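You operate a simulated robot arm through the tools that you are given. There is no shell and no other tool.

You are at the controls of a simulated robot arm. One attempt, no reset.

JOB
Close the meat door. Close the bean door. Put the blue press on the bare patch by the tissue carton. Open the bench drawer, fetch the orange sponge and set it in the inside of the bench drawer, then shut the drawer. Put the white press on top of the yellow carton. Fetch the scrub pad and set it on the bare end of the bench. Fetch the floor sign and stand it on the top of the white table. The order is free. Set down upright: blue press, white press, floor sign.
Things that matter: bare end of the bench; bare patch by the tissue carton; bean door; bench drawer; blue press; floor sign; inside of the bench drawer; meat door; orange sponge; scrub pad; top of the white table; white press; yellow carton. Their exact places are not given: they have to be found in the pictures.

Only the result counts: the job must be done as asked and must still hold three seconds after the hand-in. Knocking over, shifting, dropping, spilling or breaking anything else fails it.

ROBOT AND FRAMES
A 7-joint arm with a two-finger parallel gripper on a trunk, on a base that drives. Base frame: it is fixed to the floor where the robot stands at the start and does not move with it; the origin is under the middle of the robot, x ahead of it, y to its left, z up. Lengths are in cm, angles in rad, forces in N, time in s.
With the tool pointing down near the work surface it reaches from about 10 to 46 cm from the robot's upright axis, wherever it stands. Its first joint turns from -2.007 to 2.007 rad. Places, roughly: bare end of the bench [300, -350, 80]; bare patch by the tissue carton [90, 170, 80]; bean door [190, -80, 50]; bench drawer [200, -270, 70]; blue press (6x5x9 cm) [330, -40, 50]; floor sign (22x18x40 cm) [300, -350, 100]; inside of the bench drawer [200, -280, 60]; meat door [60, 20, 50]; orange sponge (10x7x4 cm) [300, 20, 50]; scrub pad (8x6x4 cm) [150, -200, 80]; top of the white table [510, 80, 80]; white press (5x5x10 cm) [140, -200, 80]; yellow carton (7x7x13 cm) [540, -90, 10]. Payload 3.91 kg.
The TCP is the grasp point between the finger pads, 3 cm short of the fingertips. In the tool frame z runs along the fingers and y along their closing line. Largest opening 11 cm; finger width 2, thickness 1; the body of the gripper, 4.8 by 11.2 cm, starts 5.5 cm behind the TCP.
Orientation is told as [roll, pitch, yaw] about the base's x, y, z axes, in that order, counted from this pose: with the fingers straight down and closing along the base's y, the tool's x points along the base's -x, its y along +y and its z along -z.

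CONTROLS
- The arm moves only by the tool servo_tool. Its argument "motion" is a list that holds one entry, the list of rows, each a list of 6 numbers: the shift along the tool's x, y, z in units of 300 mm (1.0 is 300 mm), then the turn, a rotation vector about the tool's x, y, z in units of 60 degrees (1.0 is 60 degrees). In form: [[[dx, dy, dz, wx, wy, wz], ...]]. A call has 1 to 20 rows; each row is the pose to reach, as a shift and turn from the pose commanded when the call began, along the tool's axes at that moment. "claw" is the opening, from 0 (shut) to 1 (fully open), set as the call begins (left out, the last holds). A call with a number of a shift or a turn outside -1 to 1 is refused whole. A row lasts 0.2 s, in which the tool goes at most 5 cm and 0.15 rad; a call with a longer step from one row to the next is refused whole, and so is a gripper value outside its range. Where a pose cannot be reached the arm comes as near as it can. A force on the tool above 40 N (or 10 N above the force at the start of the call, whichever is more), or a blocked arm, ends the call early, and 0.2 s more pass. The fingers move at their own pace (about 10.8 cm/s each) and stop on an object; they squeeze with about 24 N. The grip force told is the motor's: it shows also when the fingers shut on nothing. Time passes only in rows, and 0.2 s behind the last, so rows that repeat a pose let the fingers close. The reply holds the time, the measured pose of the TCP, the force on the tool along the base axes, the opening and the grip force, in the units named above and with some noise, with the torque about the TCP (base axes, N m) and any sound that the robot's microphone picked up.
- Cameras (640 x 400 px; columns grow to the right, rows downward): "scene" is now at [1.45, 13.42, 139.55]; the picture's right is [-0.14, -0.99, 0.00], its down [-0.78, 0.11, -0.61] and it looks along [0.61, -0.09, -0.79] (base axes); focal length 295 px, centre (320, 200). "wrist" rides on the gripper at [7.2, 1.7, -10.3] in the tool frame; the picture's right is [-0.23, 0.97, 0.00], its down [-0.76, -0.18, -0.62] and it looks along [-0.61, -0.14, 0.78] (tool axes); focal length 222 px, centre (320, 200).
- capture(camera): a new picture of that camera. It takes no simulated time.
- slide_trunk(by): slides the trunk up (or, below 0, down) by that many cm; the arm and the scene camera ride with it, the base frame stays. It gives what a move gives, with no picture.
- roll_base(legs): drives the robot by 1 to 6 legs, each [ahead, turn to the left] in cm and rad, along the robot's own axes; the way and the turn of a leg run together, so that a leg with both is an arc; at most 150 cm and 3.142 rad a leg. The arm and the cameras ride along, it lands a little off, and it stops where it bumps. It gives what a move gives.
- turn_head(pan, tilt): turns the head with the scene camera to pan (to the left, within 2.705 rad either way) and tilt (down, from -0.506 to 1.204), counted from straight ahead of the robot. It gives what a move gives.
- pixel_to_xyz(camera, pixels): for up to 12 pixels [column, row] of the newest picture of that camera ("zoom" is the newest enlarged one), the place [x, y, z] in the base frame of the surface seen there, good to about 0.2 cm, but the place of the scene camera against the robot may be out by one fixed shift of up to 1.8 cm in any direction. It takes no simulated time.
- close_up(camera, box): a new picture of the part [left, top, right, bottom] of that camera's present view, enlarged. It takes no simulated time.
- hand_in(): hands the job in; it is judged then, once.

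Unless the task says otherwise, let go and move clear before handing in.

The tools are called after "Call:" by a JSON object that holds its "op" and its "data". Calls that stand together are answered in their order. servo_tool: Moves the arm, as the interface text tells. Its arguments: {"type":"object","properties":{"motion":{"type":"array","items":{"type":"array","items":{"type":"array","items":{"type":"number"}}}},"claw":{"type":"number"}},"required":["motion"]} The other tools are called the same way: slide_trunk (by) slides the trunk up or down; roll_base (legs) drives the base; turn_head (pan, tilt) turns the head that bears the scene camera; capture (camera) takes a picture; pixel_to_xyz (camera, pixels) gives the place of the surface under pixels of a picture; close_up (camera, box) takes an enlarged picture of a part of a camera's view; hand_in () hands the job in.

At the start:

```text
time_s: 0.0
ee_pos: [43.38, -13.74, 85.36]
tool_rot: [0.002, 0.0, 0.0]
wrist_force: [0.1, 0.2, -0.3]
ft_torque: [0.02, 0.01, 0.03]
width: 11.0
grip_force: 0.1
trunk travel left (down, up): [-52.5, 46.5]
robot x, y, heading: [-0.08, -0.11, -0.001]
head pan, tilt: [-0.141, 0.909]
```

scene: 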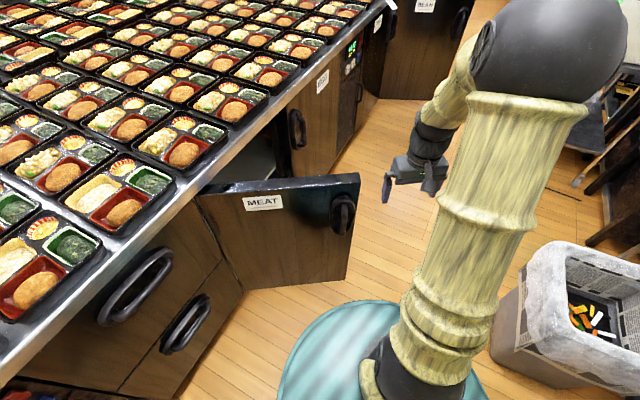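
wrist: 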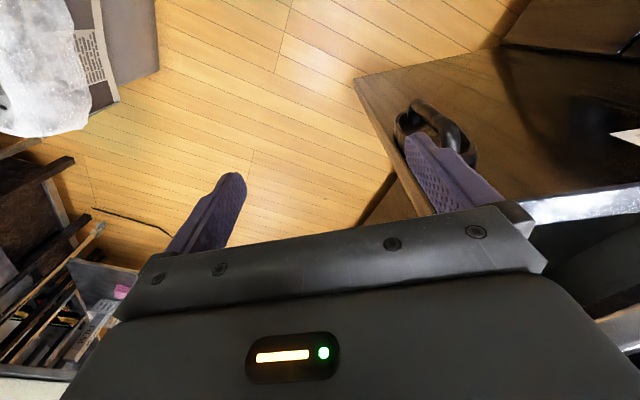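

The scene picture shows the open meat door (label near pixel 263,202) of the counter on my left, and the arm in front. I will look around with the head before moving anything.

Call:
{"op": "turn_head", "data": {"pan": 0, "tilt": 0.3}}

Call:
{"op": "capture", "data": {"camera": "scene"}}

Call:
{"op": "turn_head", "data": {"pan": -0.9, "tilt": 0.4}}

Call:
{"op": "capture", "data": {"camera": "scene"}}

Call:
{"op": "turn_head", "data": {"pan": -1.8, "tilt": 0.4}}

Call:
{"op": "capture", "data": {"camera": "scene"}}

Call:
{"op": "turn_head", "data": {"pan": 0.9, "tilt": 0.4}}

Call:
{"op": "capture", "data": {"camera": "scene"}}

Call:
{"op": "turn_head", "data": {"pan": 1.8, "tilt": 0.4}}

Call:
{"op": "capture", "data": {"camera": "scene"}}

```text
time_s: 1.0
ee_pos: [43.45, -13.78, 85.39]
tool_rot: [0.0, 0.001, 0.0]
wrist_force: [0.8, -0.8, 0.4]
ft_torque: [0.0, 0.02, -0.01]
width: 10.99
grip_force: 0.0
trunk travel left (down, up): [-52.5, 46.5]
robot x, y, heading: [-0.26, -0.24, -0.002]
head pan, tilt: [0.0, 0.3]
```

```text
taken
```

scene: 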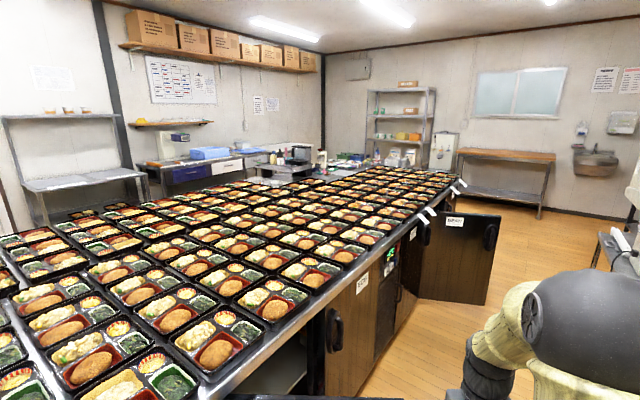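

```text
time_s: 2.2
ee_pos: [43.39, -13.9, 85.36]
tool_rot: [-0.002, 0.0, -0.001]
wrist_force: [-0.4, 0.9, -0.6]
ft_torque: [0.03, -0.01, -0.03]
width: 11.0
grip_force: 0.0
trunk travel left (down, up): [-52.5, 46.5]
robot x, y, heading: [-0.31, -0.0, -0.003]
head pan, tilt: [-0.901, 0.4]
```

```text
taken
```

scene: 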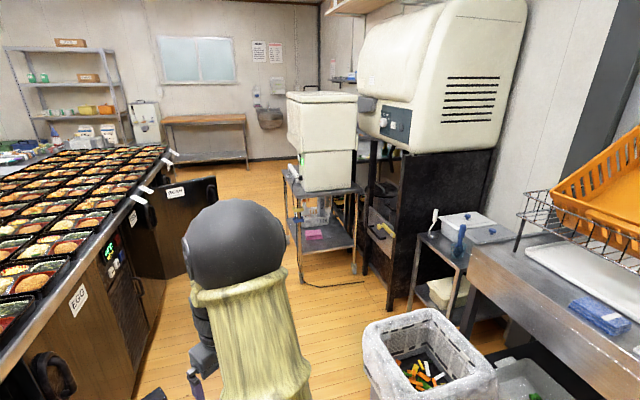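

```text
time_s: 3.4
ee_pos: [43.34, -13.87, 85.33]
tool_rot: [0.001, 0.0, 0.001]
wrist_force: [-0.1, -0.7, -0.6]
ft_torque: [0.01, 0.01, -0.02]
width: 11.0
grip_force: 0.1
trunk travel left (down, up): [-52.5, 46.5]
robot x, y, heading: [0.04, -0.18, -0.005]
head pan, tilt: [-1.799, 0.4]
```

```text
taken
```

scene: 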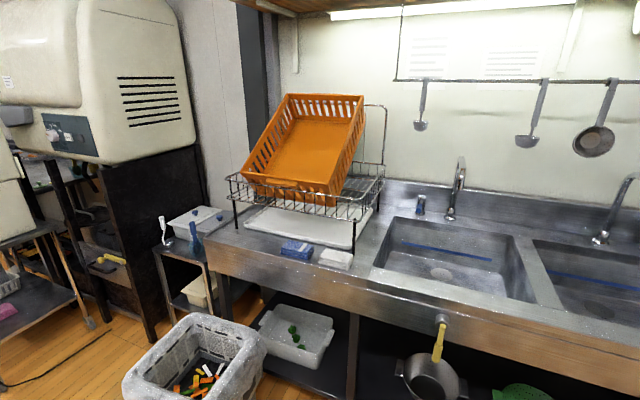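

```text
time_s: 5.8
ee_pos: [43.4, -13.89, 85.44]
tool_rot: [0.0, 0.0, 0.001]
wrist_force: [0.1, -0.4, 0.1]
ft_torque: [-0.02, 0.01, 0.02]
width: 10.98
grip_force: 0.1
trunk travel left (down, up): [-52.5, 46.5]
robot x, y, heading: [0.15, 0.01, -0.002]
head pan, tilt: [0.901, 0.4]
```

```text
taken
```

scene: 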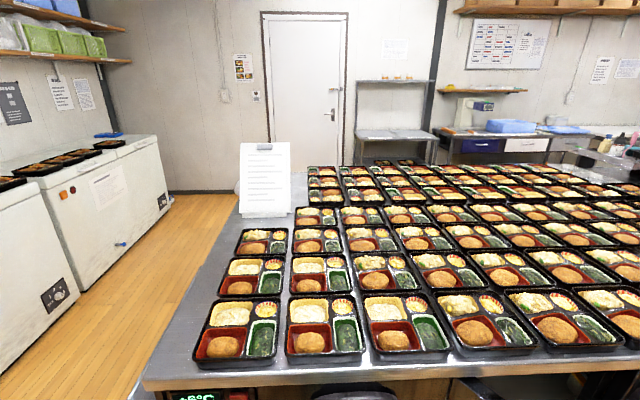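

```text
time_s: 7.0
ee_pos: [43.36, -13.96, 85.47]
tool_rot: [0.0, 0.001, 0.001]
wrist_force: [0.5, -0.2, -0.3]
ft_torque: [0.0, -0.01, 0.02]
width: 10.98
grip_force: 0.1
trunk travel left (down, up): [-52.5, 46.5]
robot x, y, heading: [-0.01, 0.16, 0.001]
head pan, tilt: [1.799, 0.4]
```

```text
taken
```

scene: 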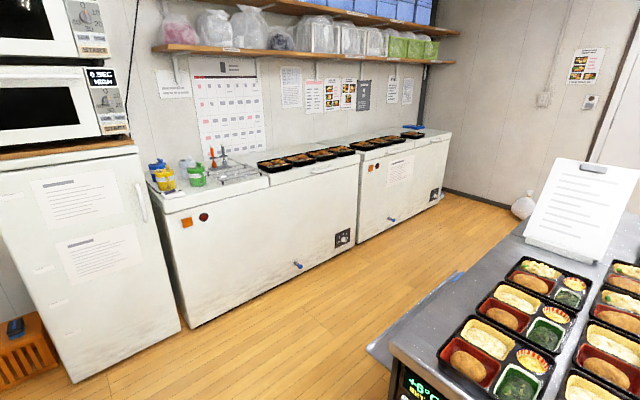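

The room has the meal counter ahead-left, a sink bench on the right, rice machine and small steel tables. I'll keep surveying: view the right side and rear with measured points.

Call:
{"op": "turn_head", "data": {"pan": 2.7, "tilt": 0.4}}

Call:
{"op": "capture", "data": {"camera": "scene"}}

Call:
{"op": "turn_head", "data": {"pan": -2.7, "tilt": 0.4}}

Call:
{"op": "capture", "data": {"camera": "scene"}}

Call:
{"op": "turn_head", "data": {"pan": -1.4, "tilt": 0.4}}

Call:
{"op": "capture", "data": {"camera": "scene"}}

Call:
{"op": "pixel_to_xyz", "data": {"camera": "scene", "pixels": [[100, 250], [200, 220], [300, 240], [400, 250], [450, 260], [500, 250], [550, 300], [320, 300], [350, 150], [100, 100]]}}

```text
time_s: 8.2
ee_pos: [43.32, -13.78, 85.3]
tool_rot: [0.001, 0.0, -0.001]
wrist_force: [0.2, 0.8, 0.0]
ft_torque: [0.02, 0.03, -0.03]
width: 10.99
grip_force: 0.1
trunk travel left (down, up): [-52.5, 46.5]
robot x, y, heading: [0.19, 0.06, 0.002]
head pan, tilt: [2.7, 0.4]
```

```text
taken
```

scene: 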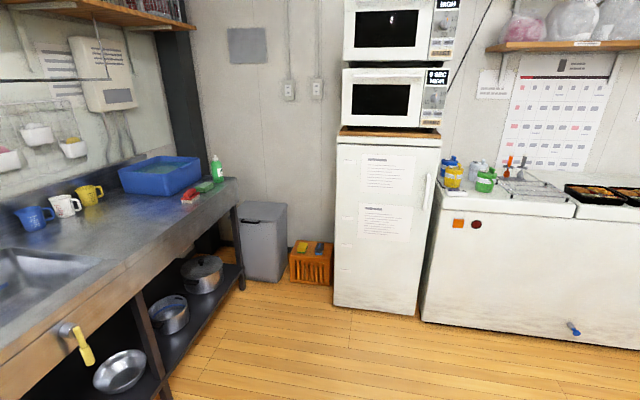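

```text
time_s: 12.4
ee_pos: [43.49, -13.79, 85.33]
tool_rot: [0.0, 0.0, 0.0]
wrist_force: [-0.1, 0.5, -0.2]
ft_torque: [0.02, 0.02, -0.01]
width: 11.02
grip_force: 0.0
trunk travel left (down, up): [-52.5, 46.5]
robot x, y, heading: [0.29, -0.09, -0.002]
head pan, tilt: [-2.7, 0.4]
```

```text
taken
```

scene: 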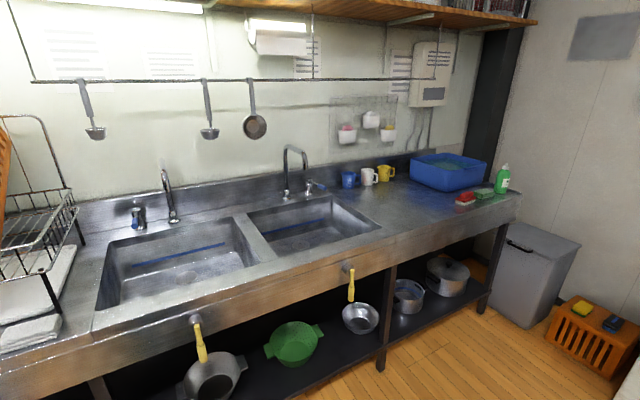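

```text
time_s: 13.9
ee_pos: [43.43, -13.75, 85.3]
tool_rot: [0.0, 0.0, 0.0]
wrist_force: [-0.6, 1.0, -0.2]
ft_torque: [0.02, -0.03, 0.01]
width: 11.02
grip_force: 0.1
trunk travel left (down, up): [-52.5, 46.5]
robot x, y, heading: [0.07, 0.12, 0.003]
head pan, tilt: [-1.4, 0.4]
```

```text
taken
```

scene: 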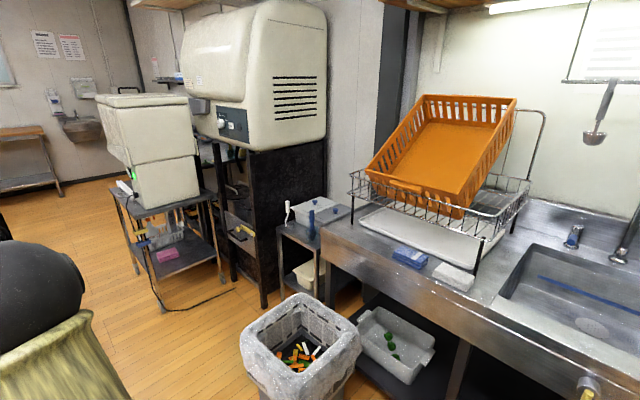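

```text
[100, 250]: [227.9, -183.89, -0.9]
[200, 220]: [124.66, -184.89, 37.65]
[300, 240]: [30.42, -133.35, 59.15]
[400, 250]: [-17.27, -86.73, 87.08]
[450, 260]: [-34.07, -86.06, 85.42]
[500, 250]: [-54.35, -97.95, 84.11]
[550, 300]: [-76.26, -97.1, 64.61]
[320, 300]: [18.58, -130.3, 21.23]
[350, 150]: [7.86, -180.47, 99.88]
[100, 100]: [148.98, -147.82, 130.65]
```

The rough places list points as far as y = -350, so I need to check distances. I'll measure points in several views.

Call:
{"op": "turn_head", "data": {"pan": -0.9, "tilt": 0.2}}

Call:
{"op": "capture", "data": {"camera": "scene"}}

Call:
{"op": "pixel_to_xyz", "data": {"camera": "scene", "pixels": [[180, 255], [205, 180], [195, 120], [270, 180], [340, 110], [365, 130], [50, 200], [205, 240], [320, 200], [560, 150], [145, 170], [310, 300]]}}

Call:
{"op": "turn_head", "data": {"pan": -0.2, "tilt": 0.2}}

Call:
{"op": "capture", "data": {"camera": "scene"}}

Call:
{"op": "pixel_to_xyz", "data": {"camera": "scene", "pixels": [[180, 255], [205, 180], [195, 120], [270, 180], [340, 110], [365, 130], [50, 200], [205, 240], [320, 200], [400, 150], [145, 170], [310, 300]]}}

```text
time_s: 14.8
ee_pos: [43.32, -13.9, 85.33]
tool_rot: [0.0, -0.001, -0.001]
wrist_force: [-0.2, 0.0, 0.6]
ft_torque: [0.02, -0.01, -0.01]
width: 10.99
grip_force: 0.0
trunk travel left (down, up): [-52.5, 46.5]
robot x, y, heading: [-0.19, 0.17, -0.003]
head pan, tilt: [-0.901, 0.201]
```

```text
taken
```

scene: 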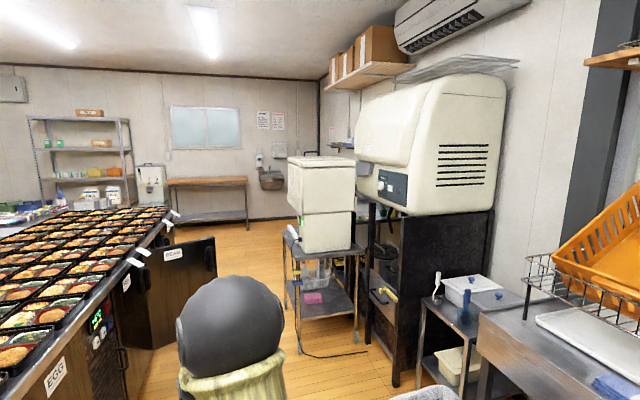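

```text
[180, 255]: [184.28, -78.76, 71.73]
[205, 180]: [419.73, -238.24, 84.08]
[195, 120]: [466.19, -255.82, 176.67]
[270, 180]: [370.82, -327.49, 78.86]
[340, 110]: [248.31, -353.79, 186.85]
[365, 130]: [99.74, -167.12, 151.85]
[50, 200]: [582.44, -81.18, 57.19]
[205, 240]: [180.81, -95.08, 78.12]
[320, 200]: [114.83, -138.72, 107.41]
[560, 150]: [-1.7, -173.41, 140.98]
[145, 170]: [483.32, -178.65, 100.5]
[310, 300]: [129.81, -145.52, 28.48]
```

```text
time_s: 15.9
ee_pos: [43.39, -13.84, 85.33]
tool_rot: [0.001, -0.001, 0.001]
wrist_force: [0.0, 0.0, 0.2]
ft_torque: [-0.01, 0.02, 0.04]
width: 11.0
grip_force: 0.1
trunk travel left (down, up): [-52.5, 46.5]
robot x, y, heading: [0.15, 0.29, -0.004]
head pan, tilt: [-0.201, 0.201]
```

```text
taken
```

scene: 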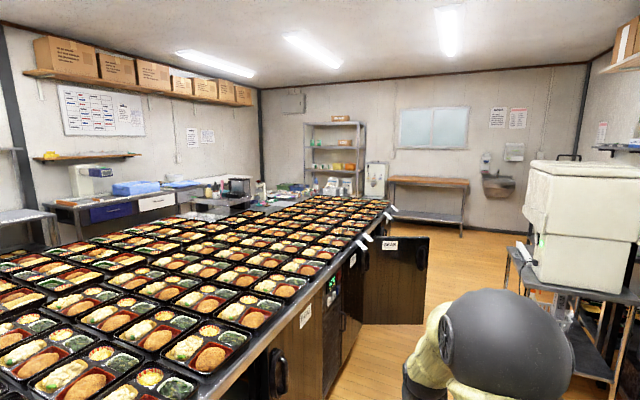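

```text
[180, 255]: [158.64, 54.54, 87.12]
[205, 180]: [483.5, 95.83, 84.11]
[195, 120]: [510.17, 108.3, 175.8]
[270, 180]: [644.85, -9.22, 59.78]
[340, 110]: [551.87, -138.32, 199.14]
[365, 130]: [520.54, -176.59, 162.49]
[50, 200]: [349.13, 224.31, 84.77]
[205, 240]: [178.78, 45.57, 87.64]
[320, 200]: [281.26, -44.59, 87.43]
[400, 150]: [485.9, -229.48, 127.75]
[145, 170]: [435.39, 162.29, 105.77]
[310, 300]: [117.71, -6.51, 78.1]
```

The coordinates match the list (bean door at about (184,-79,72), counter top z≈87). Now look down at the meat door and my base footprint for precise geometry.

Call:
{"op": "turn_head", "data": {"pan": 0.1, "tilt": 0.9}}

Call:
{"op": "capture", "data": {"camera": "scene"}}

Call:
{"op": "pixel_to_xyz", "data": {"camera": "scene", "pixels": [[320, 200], [400, 200], [330, 280], [390, 270], [425, 190], [430, 205], [280, 190], [250, 250], [200, 300], [350, 150], [300, 350], [400, 380]]}}

Call:
{"op": "turn_head", "data": {"pan": 0.1, "tilt": 1.2}}

Call:
{"op": "capture", "data": {"camera": "scene"}}

```text
time_s: 16.9
ee_pos: [43.51, -13.9, 85.35]
tool_rot: [0.0, 0.001, 0.001]
wrist_force: [0.1, 0.2, -0.3]
ft_torque: [-0.02, -0.01, 0.01]
width: 10.99
grip_force: 0.0
trunk travel left (down, up): [-52.5, 46.5]
robot x, y, heading: [-0.22, 0.09, -0.003]
head pan, tilt: [0.099, 0.901]
```

```text
taken
```

scene: 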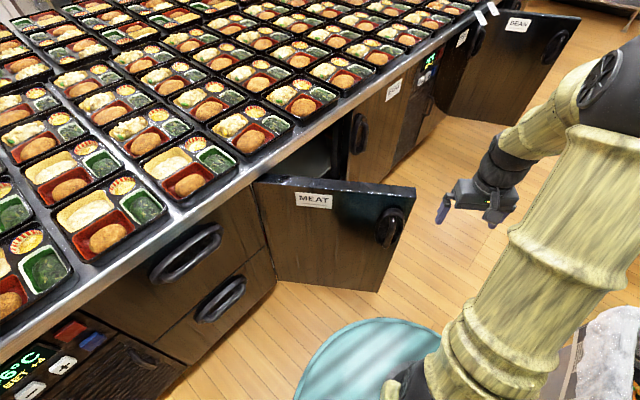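

```text
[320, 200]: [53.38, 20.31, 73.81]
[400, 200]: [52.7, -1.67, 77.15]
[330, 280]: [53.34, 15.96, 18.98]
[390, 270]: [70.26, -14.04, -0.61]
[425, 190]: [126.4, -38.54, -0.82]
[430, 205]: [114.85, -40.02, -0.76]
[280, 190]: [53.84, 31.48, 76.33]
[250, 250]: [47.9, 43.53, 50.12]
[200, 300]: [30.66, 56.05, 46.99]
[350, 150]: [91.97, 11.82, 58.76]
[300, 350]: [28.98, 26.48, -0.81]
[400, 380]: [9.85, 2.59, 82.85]
```

```text
time_s: 17.8
ee_pos: [43.47, -13.9, 85.41]
tool_rot: [0.0, 0.0, 0.0]
wrist_force: [0.6, 0.2, 1.2]
ft_torque: [-0.02, 0.03, 0.01]
width: 10.99
grip_force: 0.1
trunk travel left (down, up): [-52.5, 46.5]
robot x, y, heading: [0.29, 0.05, -0.002]
head pan, tilt: [0.099, 1.201]
```

```text
taken
```

scene: 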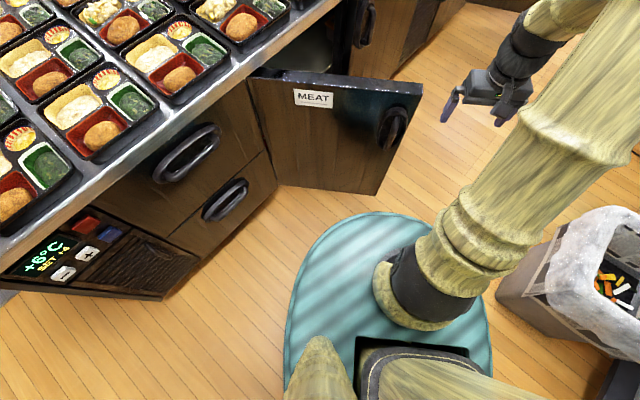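

The meat door's face lies around x≈53, from y≈31 (hinge side) to y≈-6 (handle side), z up to 77. Measure the base disc outline and the door edges here.

Call:
{"op": "pixel_to_xyz", "data": {"camera": "scene", "pixels": [[292, 300], [310, 255], [375, 213], [487, 300], [490, 350], [290, 380], [340, 230], [420, 290], [420, 92], [255, 78], [375, 190], [280, 185]]}}

Call:
{"op": "close_up", "data": {"camera": "scene", "box": [240, 60, 440, 200]}}

Call:
{"op": "capture", "data": {"camera": "wrist"}}

```text
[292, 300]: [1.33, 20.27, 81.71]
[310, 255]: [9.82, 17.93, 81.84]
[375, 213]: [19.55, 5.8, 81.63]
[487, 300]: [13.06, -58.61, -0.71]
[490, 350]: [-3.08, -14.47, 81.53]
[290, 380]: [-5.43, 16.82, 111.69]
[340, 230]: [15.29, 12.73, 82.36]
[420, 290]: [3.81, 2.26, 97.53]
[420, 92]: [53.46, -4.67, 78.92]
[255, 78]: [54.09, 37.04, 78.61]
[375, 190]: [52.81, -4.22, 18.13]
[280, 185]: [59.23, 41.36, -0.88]
```

```text
2.86 times, centred on (340, 130) of scene
```

zoom: 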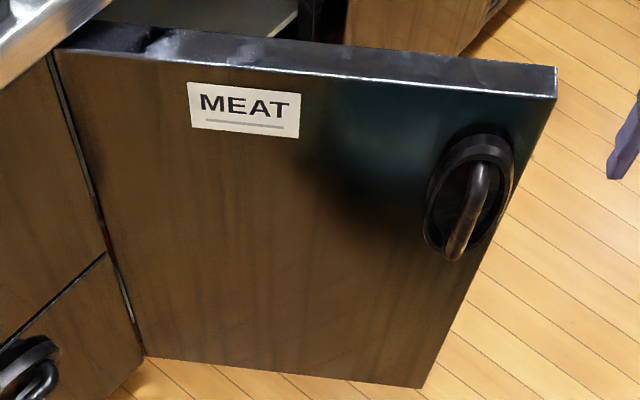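

```text
taken
```

wrist: 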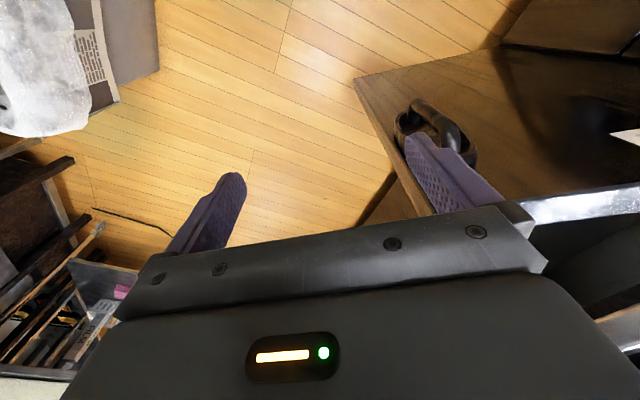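

The disc I saw is the trunk's platform (z≈81.7, radius ≈20). Measure the counter edge overhang against the drawer faces, and the closed-door line.

Call:
{"op": "pixel_to_xyz", "data": {"camera": "scene", "pixels": [[200, 118], [190, 128], [225, 105], [240, 110], [200, 145], [240, 140], [260, 170], [180, 260], [345, 50], [380, 40], [330, 5], [310, 60]]}}

Call:
{"op": "turn_head", "data": {"pan": -0.1, "tilt": 0.75}}

Call:
{"op": "capture", "data": {"camera": "scene"}}

```text
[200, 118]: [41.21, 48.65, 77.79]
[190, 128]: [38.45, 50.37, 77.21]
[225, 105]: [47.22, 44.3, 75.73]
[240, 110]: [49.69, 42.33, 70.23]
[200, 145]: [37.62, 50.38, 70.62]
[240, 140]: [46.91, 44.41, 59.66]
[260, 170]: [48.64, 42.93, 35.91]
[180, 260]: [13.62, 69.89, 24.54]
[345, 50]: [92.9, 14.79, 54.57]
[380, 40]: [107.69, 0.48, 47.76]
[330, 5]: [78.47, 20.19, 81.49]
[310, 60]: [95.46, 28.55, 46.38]
```

```text
time_s: 18.6
ee_pos: [43.35, -13.87, 85.35]
tool_rot: [-0.001, -0.002, 0.0]
wrist_force: [0.1, 0.1, -0.3]
ft_torque: [-0.02, 0.02, -0.04]
width: 11.01
grip_force: 0.2
trunk travel left (down, up): [-52.5, 46.5]
robot x, y, heading: [-0.14, -0.14, -0.003]
head pan, tilt: [-0.099, 0.75]
```

```text
taken
```

scene: 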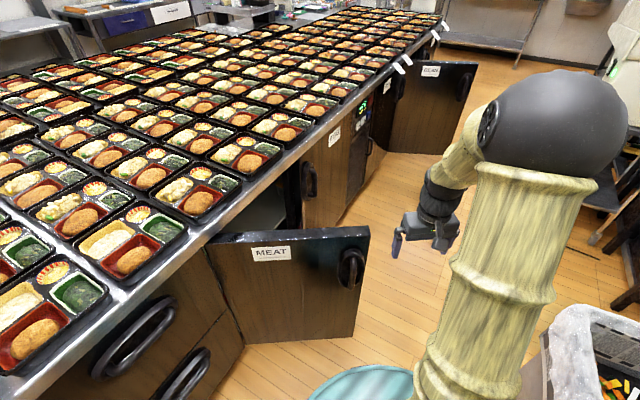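

The counter edge overhangs the closed-door line by only about 1 cm, and the door is open about 54°, closing by pushing its face toward +x/+y. I'll shut the fingers and tilt the tool forward so the fingertips lead.

Call:
{"op": "servo_tool", "data": {"motion": [[[0, 0, 0, 0, -0.125, 0], [0, 0, 0, 0, -0.25, 0], [0, 0, 0, 0, -0.375, 0], [0, 0, 0, 0, -0.5, 0], [0, 0, 0, 0, -0.625, 0], [0, 0, 0, 0, -0.75, 0], [0, 0, 0, 0, -0.875, 0], [0, 0, 0, 0, -1.0, 0]]], "claw": 0}}

Call:
{"op": "capture", "data": {"camera": "scene"}}

Call:
{"op": "capture", "data": {"camera": "wrist"}}

```text
time_s: 20.4
ee_pos: [46.65, -16.34, 85.74]
tool_rot: [0.001, -1.048, -0.002]
wrist_force: [-0.7, 0.2, 0.6]
ft_torque: [0.01, 0.05, -0.02]
width: 0.0
grip_force: 23.9
out of reach, approached as far as the arm can: row 6, 7, 8
trunk travel left (down, up): [-52.5, 46.5]
robot x, y, heading: [0.13, 0.39, 0.001]
head pan, tilt: [-0.099, 0.75]
```

```text
taken
```

scene: 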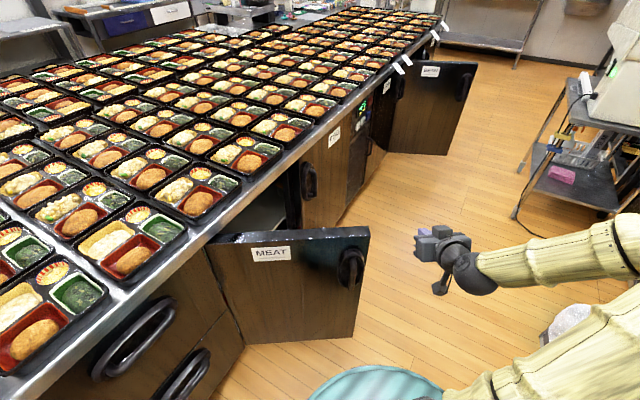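

```text
taken
```

wrist: 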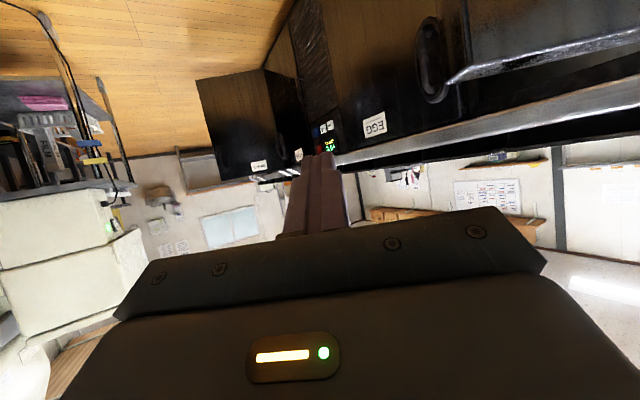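

The tool is now tilted forward 60°, at (46.7,-16.3,85.7). I'll check the fingertip pixel in the scene camera to calibrate its offset.

Call:
{"op": "close_up", "data": {"camera": "scene", "box": [390, 200, 550, 300]}}

```text
4.00 times, centred on (470, 250) of scene
```

zoom: 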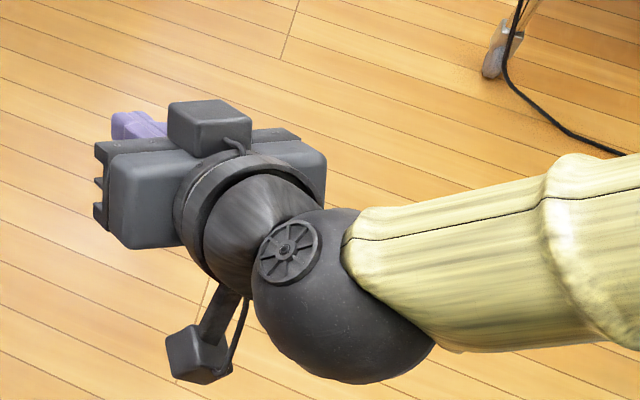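

Call:
{"op": "pixel_to_xyz", "data": {"camera": "zoom", "pixels": [[116, 114], [116, 128], [140, 118], [130, 125], [210, 110], [245, 140], [190, 375]]}}

```text
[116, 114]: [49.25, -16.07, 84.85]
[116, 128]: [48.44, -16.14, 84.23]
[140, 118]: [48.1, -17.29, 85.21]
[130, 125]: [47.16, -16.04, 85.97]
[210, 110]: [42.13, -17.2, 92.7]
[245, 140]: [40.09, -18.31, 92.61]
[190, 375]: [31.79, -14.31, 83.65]
```

The scene camera seems only about 0.8 cm off. I'll back off a bit, lower the trunk 20 cm, and turn left to bring the fingertips in front of the door's handle half.

Call:
{"op": "roll_base", "data": {"legs": [[-10, 0]]}}

Call:
{"op": "slide_trunk", "data": {"by": -20}}

Call:
{"op": "roll_base", "data": {"legs": [[0, 0.35]]}}

Call:
{"op": "capture", "data": {"camera": "scene"}}

Call:
{"op": "capture", "data": {"camera": "wrist"}}

```text
time_s: 21.7
ee_pos: [36.78, -16.54, 85.66]
tool_rot: [0.0, -1.048, -0.003]
wrist_force: [0.0, 0.7, 0.1]
ft_torque: [-0.02, 0.04, 0.02]
width: 0.0
grip_force: 23.9
trunk travel left (down, up): [-52.5, 46.5]
robot x, y, heading: [-10.24, 0.12, 0.001]
head pan, tilt: [-0.099, 0.75]
```

```text
time_s: 23.9
ee_pos: [36.82, -16.39, 65.78]
tool_rot: [0.0, -1.047, -0.002]
wrist_force: [0.1, 0.0, 0.3]
ft_torque: [-0.01, 0.0, 0.0]
width: 0.0
grip_force: 23.9
trunk travel left (down, up): [-32.5, 66.5]
robot x, y, heading: [-9.9, 0.05, -0.001]
head pan, tilt: [-0.099, 0.75]
```

```text
time_s: 25.7
ee_pos: [39.47, 0.53, 65.66]
tool_rot: [0.001, -1.049, 0.347]
wrist_force: [-0.3, 0.1, 0.1]
ft_torque: [-0.01, 0.0, 0.0]
width: 0.0
grip_force: 24.6
trunk travel left (down, up): [-32.5, 66.5]
robot x, y, heading: [-9.7, 0.11, 0.342]
head pan, tilt: [-0.099, 0.75]
```

```text
taken
```

scene: 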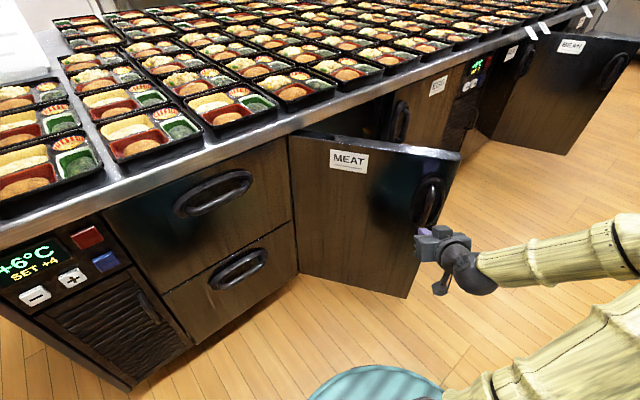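

```text
taken
```

wrist: 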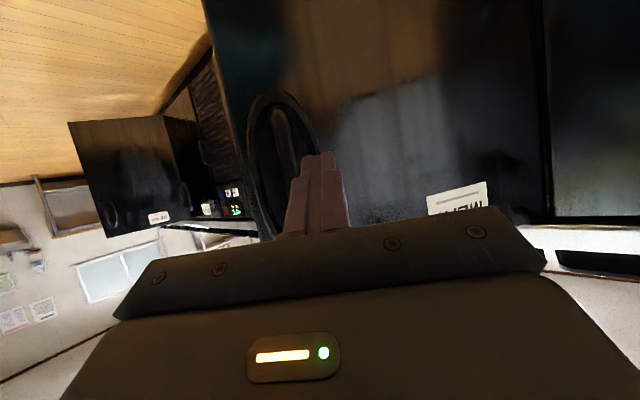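

The tip faces the door just right of the handle (wrist pixel 325,155). I'll push forward with small steps until contact, then keep pushing along the door's arc.

Call:
{"op": "servo_tool", "data": {"motion": [[[-0.05, 0, 0.0866, 0, 0, 0], [-0.1, 0, 0.173, 0, 0, 0], [-0.15, 0, 0.26, 0, 0, 0], [-0.2, 0, 0.346, 0, 0, 0], [-0.233, 0, 0.404, 0, 0, 0], [-0.267, 0, 0.462, 0, 0, 0], [-0.3, 0, 0.52, 0, 0, 0]]]}}

Call:
{"op": "capture", "data": {"camera": "scene"}}

```text
time_s: 27.3
ee_pos: [56.56, 6.54, 65.66]
tool_rot: [0.001, -1.046, 0.347]
wrist_force: [-0.1, 0.2, 0.2]
ft_torque: [0.0, -0.04, 0.0]
width: 0.0
grip_force: 23.6
trunk travel left (down, up): [-32.5, 66.5]
robot x, y, heading: [-9.71, -0.15, 0.346]
head pan, tilt: [-0.099, 0.75]
```

```text
taken
```

scene: 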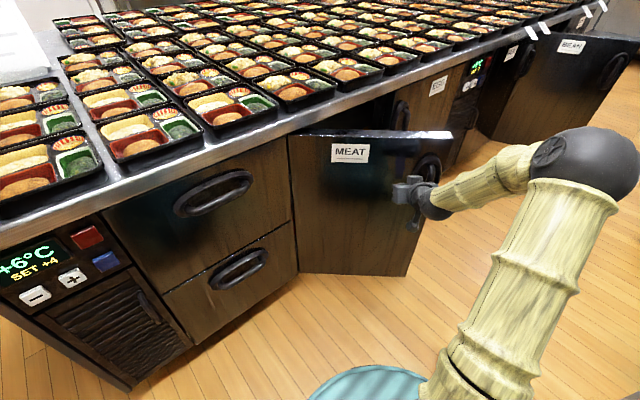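

No resistance: the door moved with the tip (TCP now at 56.6, 6.5). I'll keep pushing by driving ahead slowly with a slight left turn.

Call:
{"op": "roll_base", "data": {"legs": [[13, 0.03]]}}

Call:
{"op": "capture", "data": {"camera": "scene"}}

```text
time_s: 28.7
ee_pos: [68.44, 13.08, 65.69]
tool_rot: [-0.001, -1.046, 0.375]
wrist_force: [0.6, 0.1, -0.1]
ft_torque: [0.02, -0.03, 0.02]
width: 0.01
grip_force: 24.3
trunk travel left (down, up): [-32.5, 66.5]
robot x, y, heading: [2.22, 4.72, 0.372]
head pan, tilt: [-0.099, 0.75]
```

```text
taken
```

scene: 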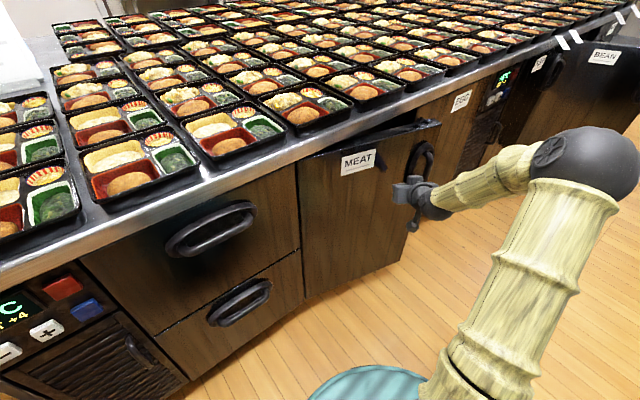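

The door is nearly shut (about 11 cm left). I'll finish with a careful arm push forward and left until the force rises.

Call:
{"op": "servo_tool", "data": {"motion": [[[-0.033, 0.025, 0.057, 0, 0, 0], [-0.066, 0.05, 0.114, 0, 0, 0], [-0.1, 0.077, 0.173, 0, 0, 0], [-0.133, 0.103, 0.23, 0, 0, 0], [-0.15, 0.116, 0.26, 0, 0, 0], [-0.165, 0.128, 0.286, 0, 0, 0], [-0.175, 0.137, 0.303, 0, 0, 0], [-0.185, 0.146, 0.32, 0, 0, 0], [-0.195, 0.155, 0.338, 0, 0, 0]]]}}

Call:
{"op": "capture", "data": {"camera": "scene"}}

```text
time_s: 30.3
ee_pos: [76.35, 20.27, 65.7]
tool_rot: [-0.004, -1.041, 0.377]
wrist_force: [-21.7, -6.7, 11.5]
ft_torque: [0.19, -0.14, 0.25]
width: 0.0
grip_force: 24.4
trunk travel left (down, up): [-32.5, 66.5]
robot x, y, heading: [2.45, 4.72, 0.376]
head pan, tilt: [-0.099, 0.75]
stopped in row 8: the force on the tool passed its limit at 48 N (the readings are from after the stop); the commanded pose is now the measured one
```

```text
taken
```

scene: 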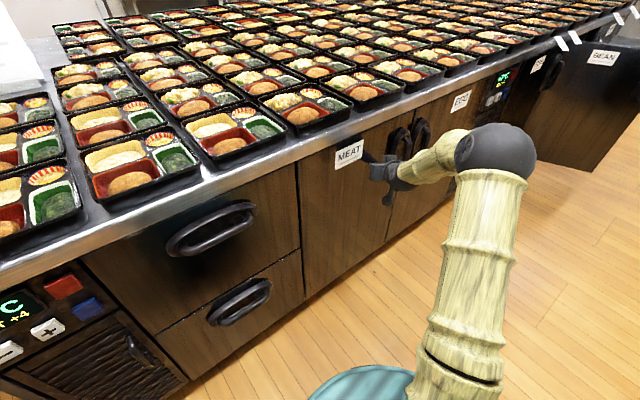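

The push met 48 N with the door flush in the counter front. I'll back the tool off and check the door closely.

Call:
{"op": "servo_tool", "data": {"motion": [[[0.05, 0, -0.0866, 0, 0, 0], [0.1, 0, -0.173, 0, 0, 0], [0.15, 0, -0.26, 0, 0, 0], [0.2, 0, -0.346, 0, 0, 0], [0.25, 0, -0.433, 0, 0, 0]]]}}

Call:
{"op": "capture", "data": {"camera": "scene"}}

Call:
{"op": "close_up", "data": {"camera": "scene", "box": [280, 80, 480, 205]}}

Call:
{"op": "pixel_to_xyz", "data": {"camera": "scene", "pixels": [[240, 240], [290, 190], [310, 200], [340, 190], [330, 240], [375, 180], [390, 210], [410, 180], [430, 160]]}}

```text
time_s: 31.5
ee_pos: [62.19, 15.02, 65.58]
tool_rot: [-0.001, -1.039, 0.374]
wrist_force: [0.1, 0.0, 0.5]
ft_torque: [0.01, 0.0, 0.01]
width: 0.01
grip_force: 24.2
trunk travel left (down, up): [-32.5, 66.5]
robot x, y, heading: [2.42, 4.3, 0.375]
head pan, tilt: [-0.099, 0.75]
```

```text
taken
```

scene: 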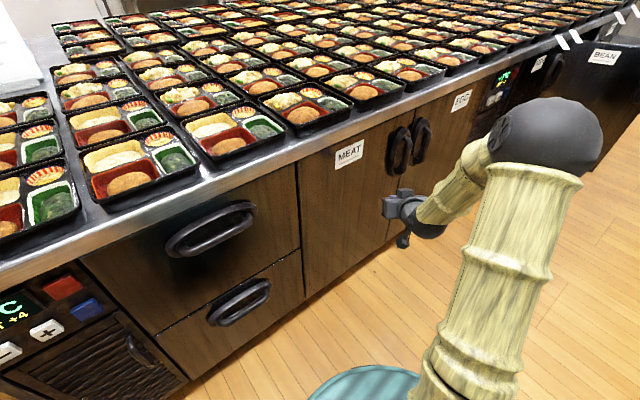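

```text
3.20 times, centred on (380, 142) of scene
```

zoom: 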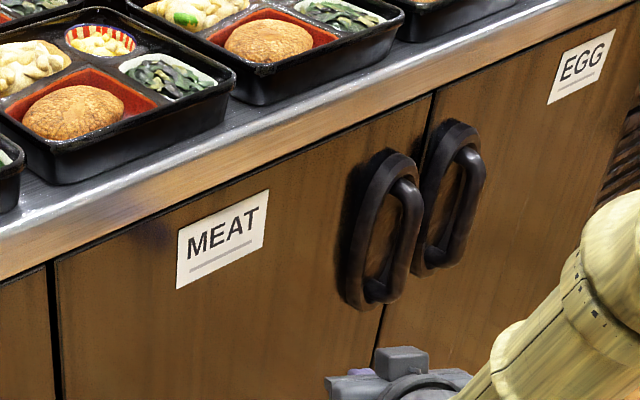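

```text
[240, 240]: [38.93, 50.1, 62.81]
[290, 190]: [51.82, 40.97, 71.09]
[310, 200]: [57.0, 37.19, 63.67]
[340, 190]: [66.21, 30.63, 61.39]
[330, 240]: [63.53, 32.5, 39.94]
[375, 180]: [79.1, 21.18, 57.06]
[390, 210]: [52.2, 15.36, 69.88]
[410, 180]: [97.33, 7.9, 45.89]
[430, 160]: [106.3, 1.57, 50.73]
```

The meat door face lines up with the counter front (all points on one line), so it is shut. Next is the bean door; check elbow position and floor clearance around (120,-95).

Call:
{"op": "pixel_to_xyz", "data": {"camera": "scene", "pixels": [[545, 130], [595, 150], [500, 250], [480, 350], [560, 110], [520, 300]]}}

Call:
{"op": "turn_head", "data": {"pan": -1.0, "tilt": 0.6}}

Call:
{"op": "capture", "data": {"camera": "scene"}}

```text
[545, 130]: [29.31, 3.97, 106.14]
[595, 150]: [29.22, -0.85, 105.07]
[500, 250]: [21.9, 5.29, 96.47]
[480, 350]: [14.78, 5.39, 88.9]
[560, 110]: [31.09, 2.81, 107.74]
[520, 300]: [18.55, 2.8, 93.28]
```

```text
time_s: 32.7
ee_pos: [62.27, 14.93, 65.65]
tool_rot: [-0.001, -1.036, 0.374]
wrist_force: [0.4, -0.7, 0.4]
ft_torque: [0.02, -0.02, -0.02]
width: 0.0
grip_force: 24.1
trunk travel left (down, up): [-32.5, 66.5]
robot x, y, heading: [2.25, 4.54, 0.372]
head pan, tilt: [-1.0, 0.6]
```

```text
taken
```

scene: 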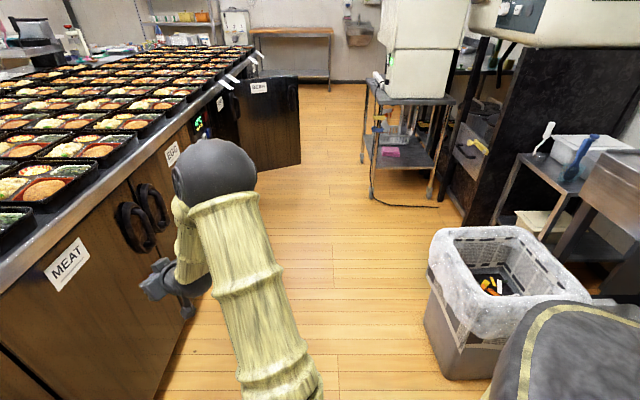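

Call:
{"op": "pixel_to_xyz", "data": {"camera": "scene", "pixels": [[373, 200], [362, 165], [430, 195], [438, 207], [298, 165], [242, 168], [428, 330], [240, 120], [298, 110], [430, 260], [330, 95], [370, 100]]}}

Call:
{"op": "close_up", "data": {"camera": "scene", "box": [180, 0, 500, 200]}}

```text
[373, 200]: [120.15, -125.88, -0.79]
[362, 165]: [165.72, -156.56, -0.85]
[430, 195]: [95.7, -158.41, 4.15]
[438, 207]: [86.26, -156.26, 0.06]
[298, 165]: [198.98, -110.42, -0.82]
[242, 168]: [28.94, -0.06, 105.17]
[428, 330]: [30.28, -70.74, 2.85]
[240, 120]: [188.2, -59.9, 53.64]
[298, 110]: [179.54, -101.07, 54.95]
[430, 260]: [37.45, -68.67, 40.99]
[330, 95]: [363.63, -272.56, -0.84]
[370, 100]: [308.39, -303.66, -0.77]
```

```text
2.00 times, centred on (340, 100) of scene
```

zoom: 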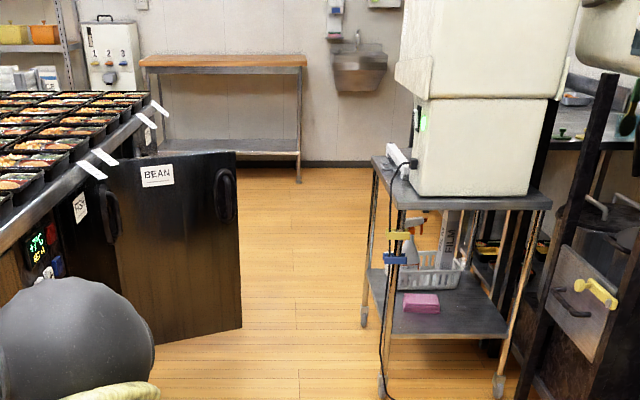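

The bean door runs from hinge ≈(188,-58) to free edge ≈(179.5,-101), so I push it the same way. I'll turn and drive parallel to the counter to about (109,-75), checking in between.

Call:
{"op": "roll_base", "data": {"legs": [[0, -1.014], [133, 0]]}}

Call:
{"op": "turn_head", "data": {"pan": 0.3, "tilt": 0.6}}

Call:
{"op": "capture", "data": {"camera": "scene"}}

```text
time_s: 44.1
ee_pos: [150.32, -118.46, 65.54]
tool_rot: [-0.002, -1.036, -0.63]
wrist_force: [0.3, 0.2, -0.1]
ft_torque: [-0.03, -0.02, 0.02]
width: 0.02
grip_force: 24.1
trunk travel left (down, up): [-32.5, 66.5]
robot x, y, heading: [109.28, -73.08, -0.63]
head pan, tilt: [-1.0, 0.6]
```

```text
time_s: 45.6
ee_pos: [150.26, -118.41, 65.59]
tool_rot: [-0.001, -1.036, -0.63]
wrist_force: [-0.4, -0.8, 0.9]
ft_torque: [-0.02, -0.03, -0.01]
width: 0.0
grip_force: 23.9
trunk travel left (down, up): [-32.5, 66.5]
robot x, y, heading: [109.32, -73.12, -0.63]
head pan, tilt: [0.3, 0.6]
```

```text
taken
```

scene: 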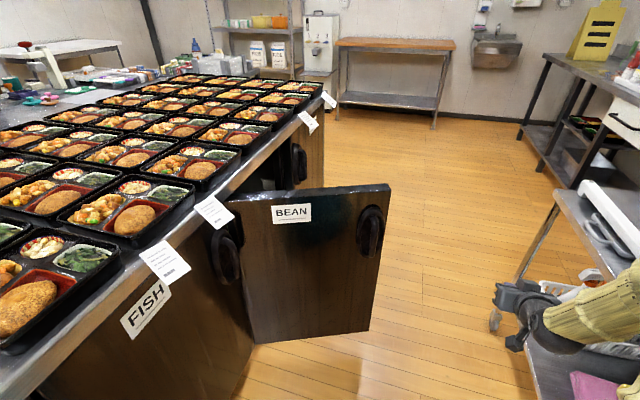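

The bean door and the yellow floor sign (597,27) on the far right bench are visible. Measure the bean door and table clearance.

Call:
{"op": "pixel_to_xyz", "data": {"camera": "scene", "pixels": [[250, 330], [240, 205], [380, 195], [365, 325], [300, 270], [355, 230], [595, 215], [553, 195], [560, 370], [597, 50], [620, 70], [580, 90]]}}

```text
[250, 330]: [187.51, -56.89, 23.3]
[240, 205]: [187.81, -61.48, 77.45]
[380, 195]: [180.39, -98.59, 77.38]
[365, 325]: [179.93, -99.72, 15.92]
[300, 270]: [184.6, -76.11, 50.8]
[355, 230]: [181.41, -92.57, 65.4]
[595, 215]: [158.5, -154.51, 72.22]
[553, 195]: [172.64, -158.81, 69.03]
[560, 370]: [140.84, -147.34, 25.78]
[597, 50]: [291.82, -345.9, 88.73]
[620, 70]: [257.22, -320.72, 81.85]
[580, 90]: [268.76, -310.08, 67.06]
```

Turn left to face the door's handle half, with the tip near y≈-88.

Call:
{"op": "roll_base", "data": {"legs": [[0, 0.58]]}}

Call:
{"op": "roll_base", "data": {"legs": [[8, 0]]}}

Call:
{"op": "capture", "data": {"camera": "scene"}}

Call:
{"op": "capture", "data": {"camera": "wrist"}}

```text
time_s: 48.3
ee_pos: [168.31, -88.19, 65.6]
tool_rot: [-0.001, -1.037, -0.046]
wrist_force: [-0.5, 0.1, 0.2]
ft_torque: [-0.03, 0.02, 0.03]
width: 0.0
grip_force: 23.7
trunk travel left (down, up): [-32.5, 66.5]
robot x, y, heading: [109.3, -73.14, -0.044]
head pan, tilt: [0.3, 0.6]
```

```text
time_s: 49.4
ee_pos: [176.2, -88.27, 65.53]
tool_rot: [-0.002, -1.038, -0.041]
wrist_force: [0.0, 0.5, -0.4]
ft_torque: [0.0, 0.0, -0.02]
width: 0.01
grip_force: 23.1
trunk travel left (down, up): [-32.5, 66.5]
robot x, y, heading: [117.31, -73.49, -0.04]
head pan, tilt: [0.3, 0.6]
```

```text
taken
```

scene: 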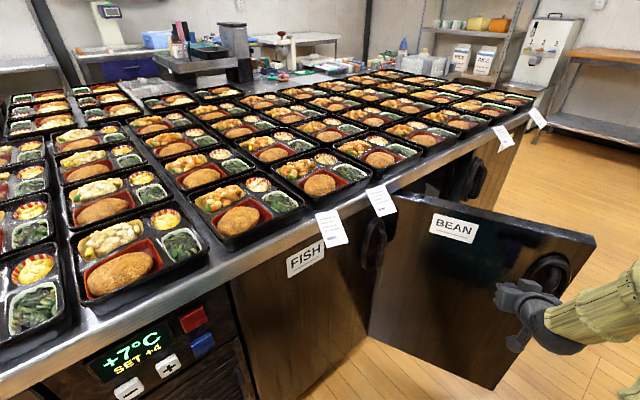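

```text
taken
```

wrist: 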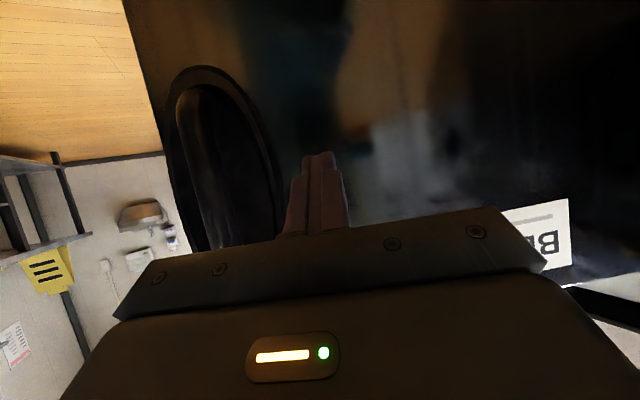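

Fingertips point at the door just inside the handle. Push by driving ahead 14 cm with a slight left turn.

Call:
{"op": "roll_base", "data": {"legs": [[15, 0.03]]}}

Call:
{"op": "capture", "data": {"camera": "scene"}}

```text
time_s: 50.9
ee_pos: [191.94, -86.95, 65.58]
tool_rot: [-0.003, -1.039, -0.013]
wrist_force: [0.2, 0.3, -0.6]
ft_torque: [-0.01, 0.0, -0.01]
width: 0.0
grip_force: 23.9
trunk travel left (down, up): [-32.5, 66.5]
robot x, y, heading: [132.05, -73.87, -0.011]
head pan, tilt: [0.3, 0.6]
```

```text
taken
```

scene: 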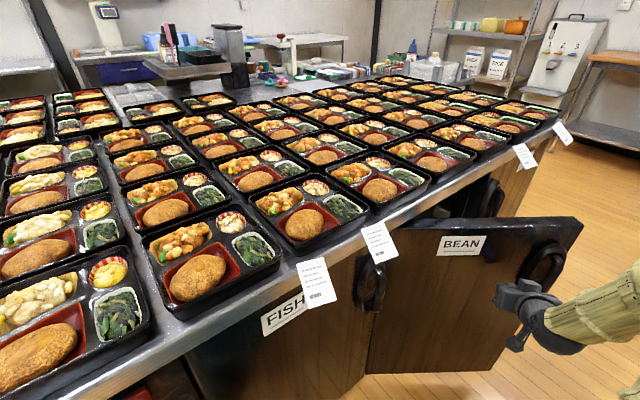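

The door follows; now 4 cm more by driving, then an arm push along the arc for the last part.

Call:
{"op": "roll_base", "data": {"legs": [[4, 0]]}}

Call:
{"op": "servo_tool", "data": {"motion": [[[-0.042, 0.033, 0.072, 0, 0, 0], [-0.083, 0.077, 0.141, 0, 0, 0], [-0.122, 0.127, 0.207, 0, 0, 0], [-0.157, 0.18, 0.267, 0, 0, 0], [-0.18, 0.223, 0.306, 0, 0, 0], [-0.203, 0.267, 0.345, 0, 0, 0], [-0.225, 0.313, 0.382, 0, 0, 0], [-0.243, 0.363, 0.414, 0, 0, 0], [-0.259, 0.407, 0.44, 0, 0, 0], [-0.27, 0.42, 0.459, 0, 0, 0]]]}}

Call:
{"op": "capture", "data": {"camera": "scene"}}

```text
time_s: 51.8
ee_pos: [195.9, -87.0, 65.69]
tool_rot: [-0.003, -1.039, -0.013]
wrist_force: [0.1, -0.7, 0.1]
ft_torque: [0.01, -0.01, -0.01]
width: 0.0
grip_force: 24.4
trunk travel left (down, up): [-32.5, 66.5]
robot x, y, heading: [136.49, -73.81, -0.011]
head pan, tilt: [0.3, 0.6]
```

```text
time_s: 53.8
ee_pos: [210.67, -76.32, 65.25]
tool_rot: [-0.011, -1.028, -0.013]
wrist_force: [-7.5, -7.6, 2.6]
ft_torque: [0.51, -0.26, 0.66]
width: 0.0
grip_force: 23.9
trunk travel left (down, up): [-32.5, 66.5]
robot x, y, heading: [136.36, -73.77, -0.012]
head pan, tilt: [0.3, 0.6]
stopped in row 9: the force on the tool passed its limit at 54 N (the readings are from after the stop); the commanded pose is now the measured one
```

```text
taken
```

scene: 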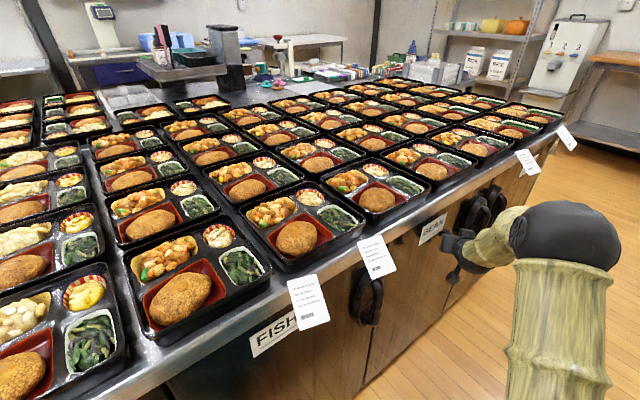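

Force of 54 N: the bean door seems shut. Back off and verify.

Call:
{"op": "servo_tool", "data": {"motion": [[[0.06, -0.02, -0.1, 0, 0, 0], [0.12, -0.06, -0.19, 0, 0, 0], [0.17, -0.1, -0.28, 0, 0, 0], [0.22, -0.14, -0.37, 0, 0, 0], [0.27, -0.18, -0.46, 0, 0, 0]]]}}

Call:
{"op": "capture", "data": {"camera": "scene"}}

Call:
{"op": "close_up", "data": {"camera": "scene", "box": [330, 150, 570, 300]}}

Call:
{"op": "pixel_to_xyz", "data": {"camera": "scene", "pixels": [[330, 330], [400, 320], [410, 260], [440, 260], [450, 220], [480, 250], [340, 380], [505, 195], [490, 210]]}}

```text
time_s: 55.0
ee_pos: [194.71, -81.14, 65.37]
tool_rot: [-0.013, -1.029, -0.013]
wrist_force: [0.7, 0.3, -0.9]
ft_torque: [-0.03, 0.02, 0.01]
width: 0.0
grip_force: 24.0
trunk travel left (down, up): [-32.5, 66.5]
robot x, y, heading: [136.23, -73.74, -0.009]
head pan, tilt: [0.3, 0.6]
```

```text
taken
```

scene: 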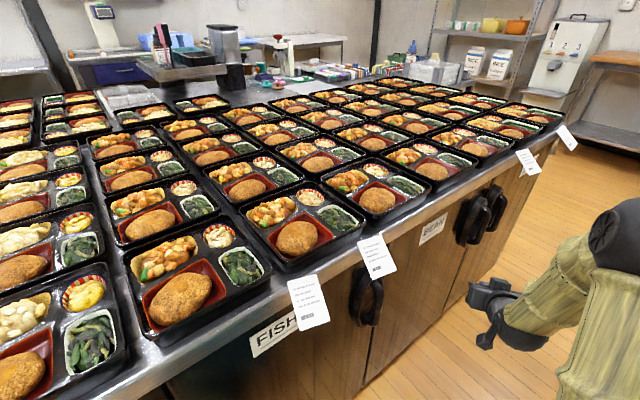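

```text
2.67 times, centred on (450, 225) of scene
```

zoom: 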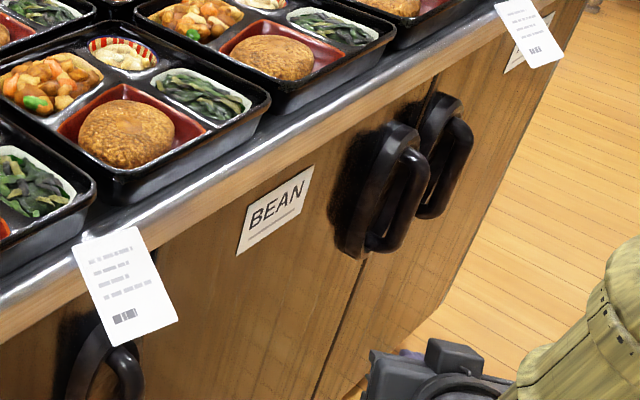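

```text
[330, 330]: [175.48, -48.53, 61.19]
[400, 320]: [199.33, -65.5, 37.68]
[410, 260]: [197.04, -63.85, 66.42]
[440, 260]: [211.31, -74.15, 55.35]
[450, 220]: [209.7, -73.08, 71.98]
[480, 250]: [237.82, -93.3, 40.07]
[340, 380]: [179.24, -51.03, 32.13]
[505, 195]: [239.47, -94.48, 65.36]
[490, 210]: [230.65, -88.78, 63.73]
```

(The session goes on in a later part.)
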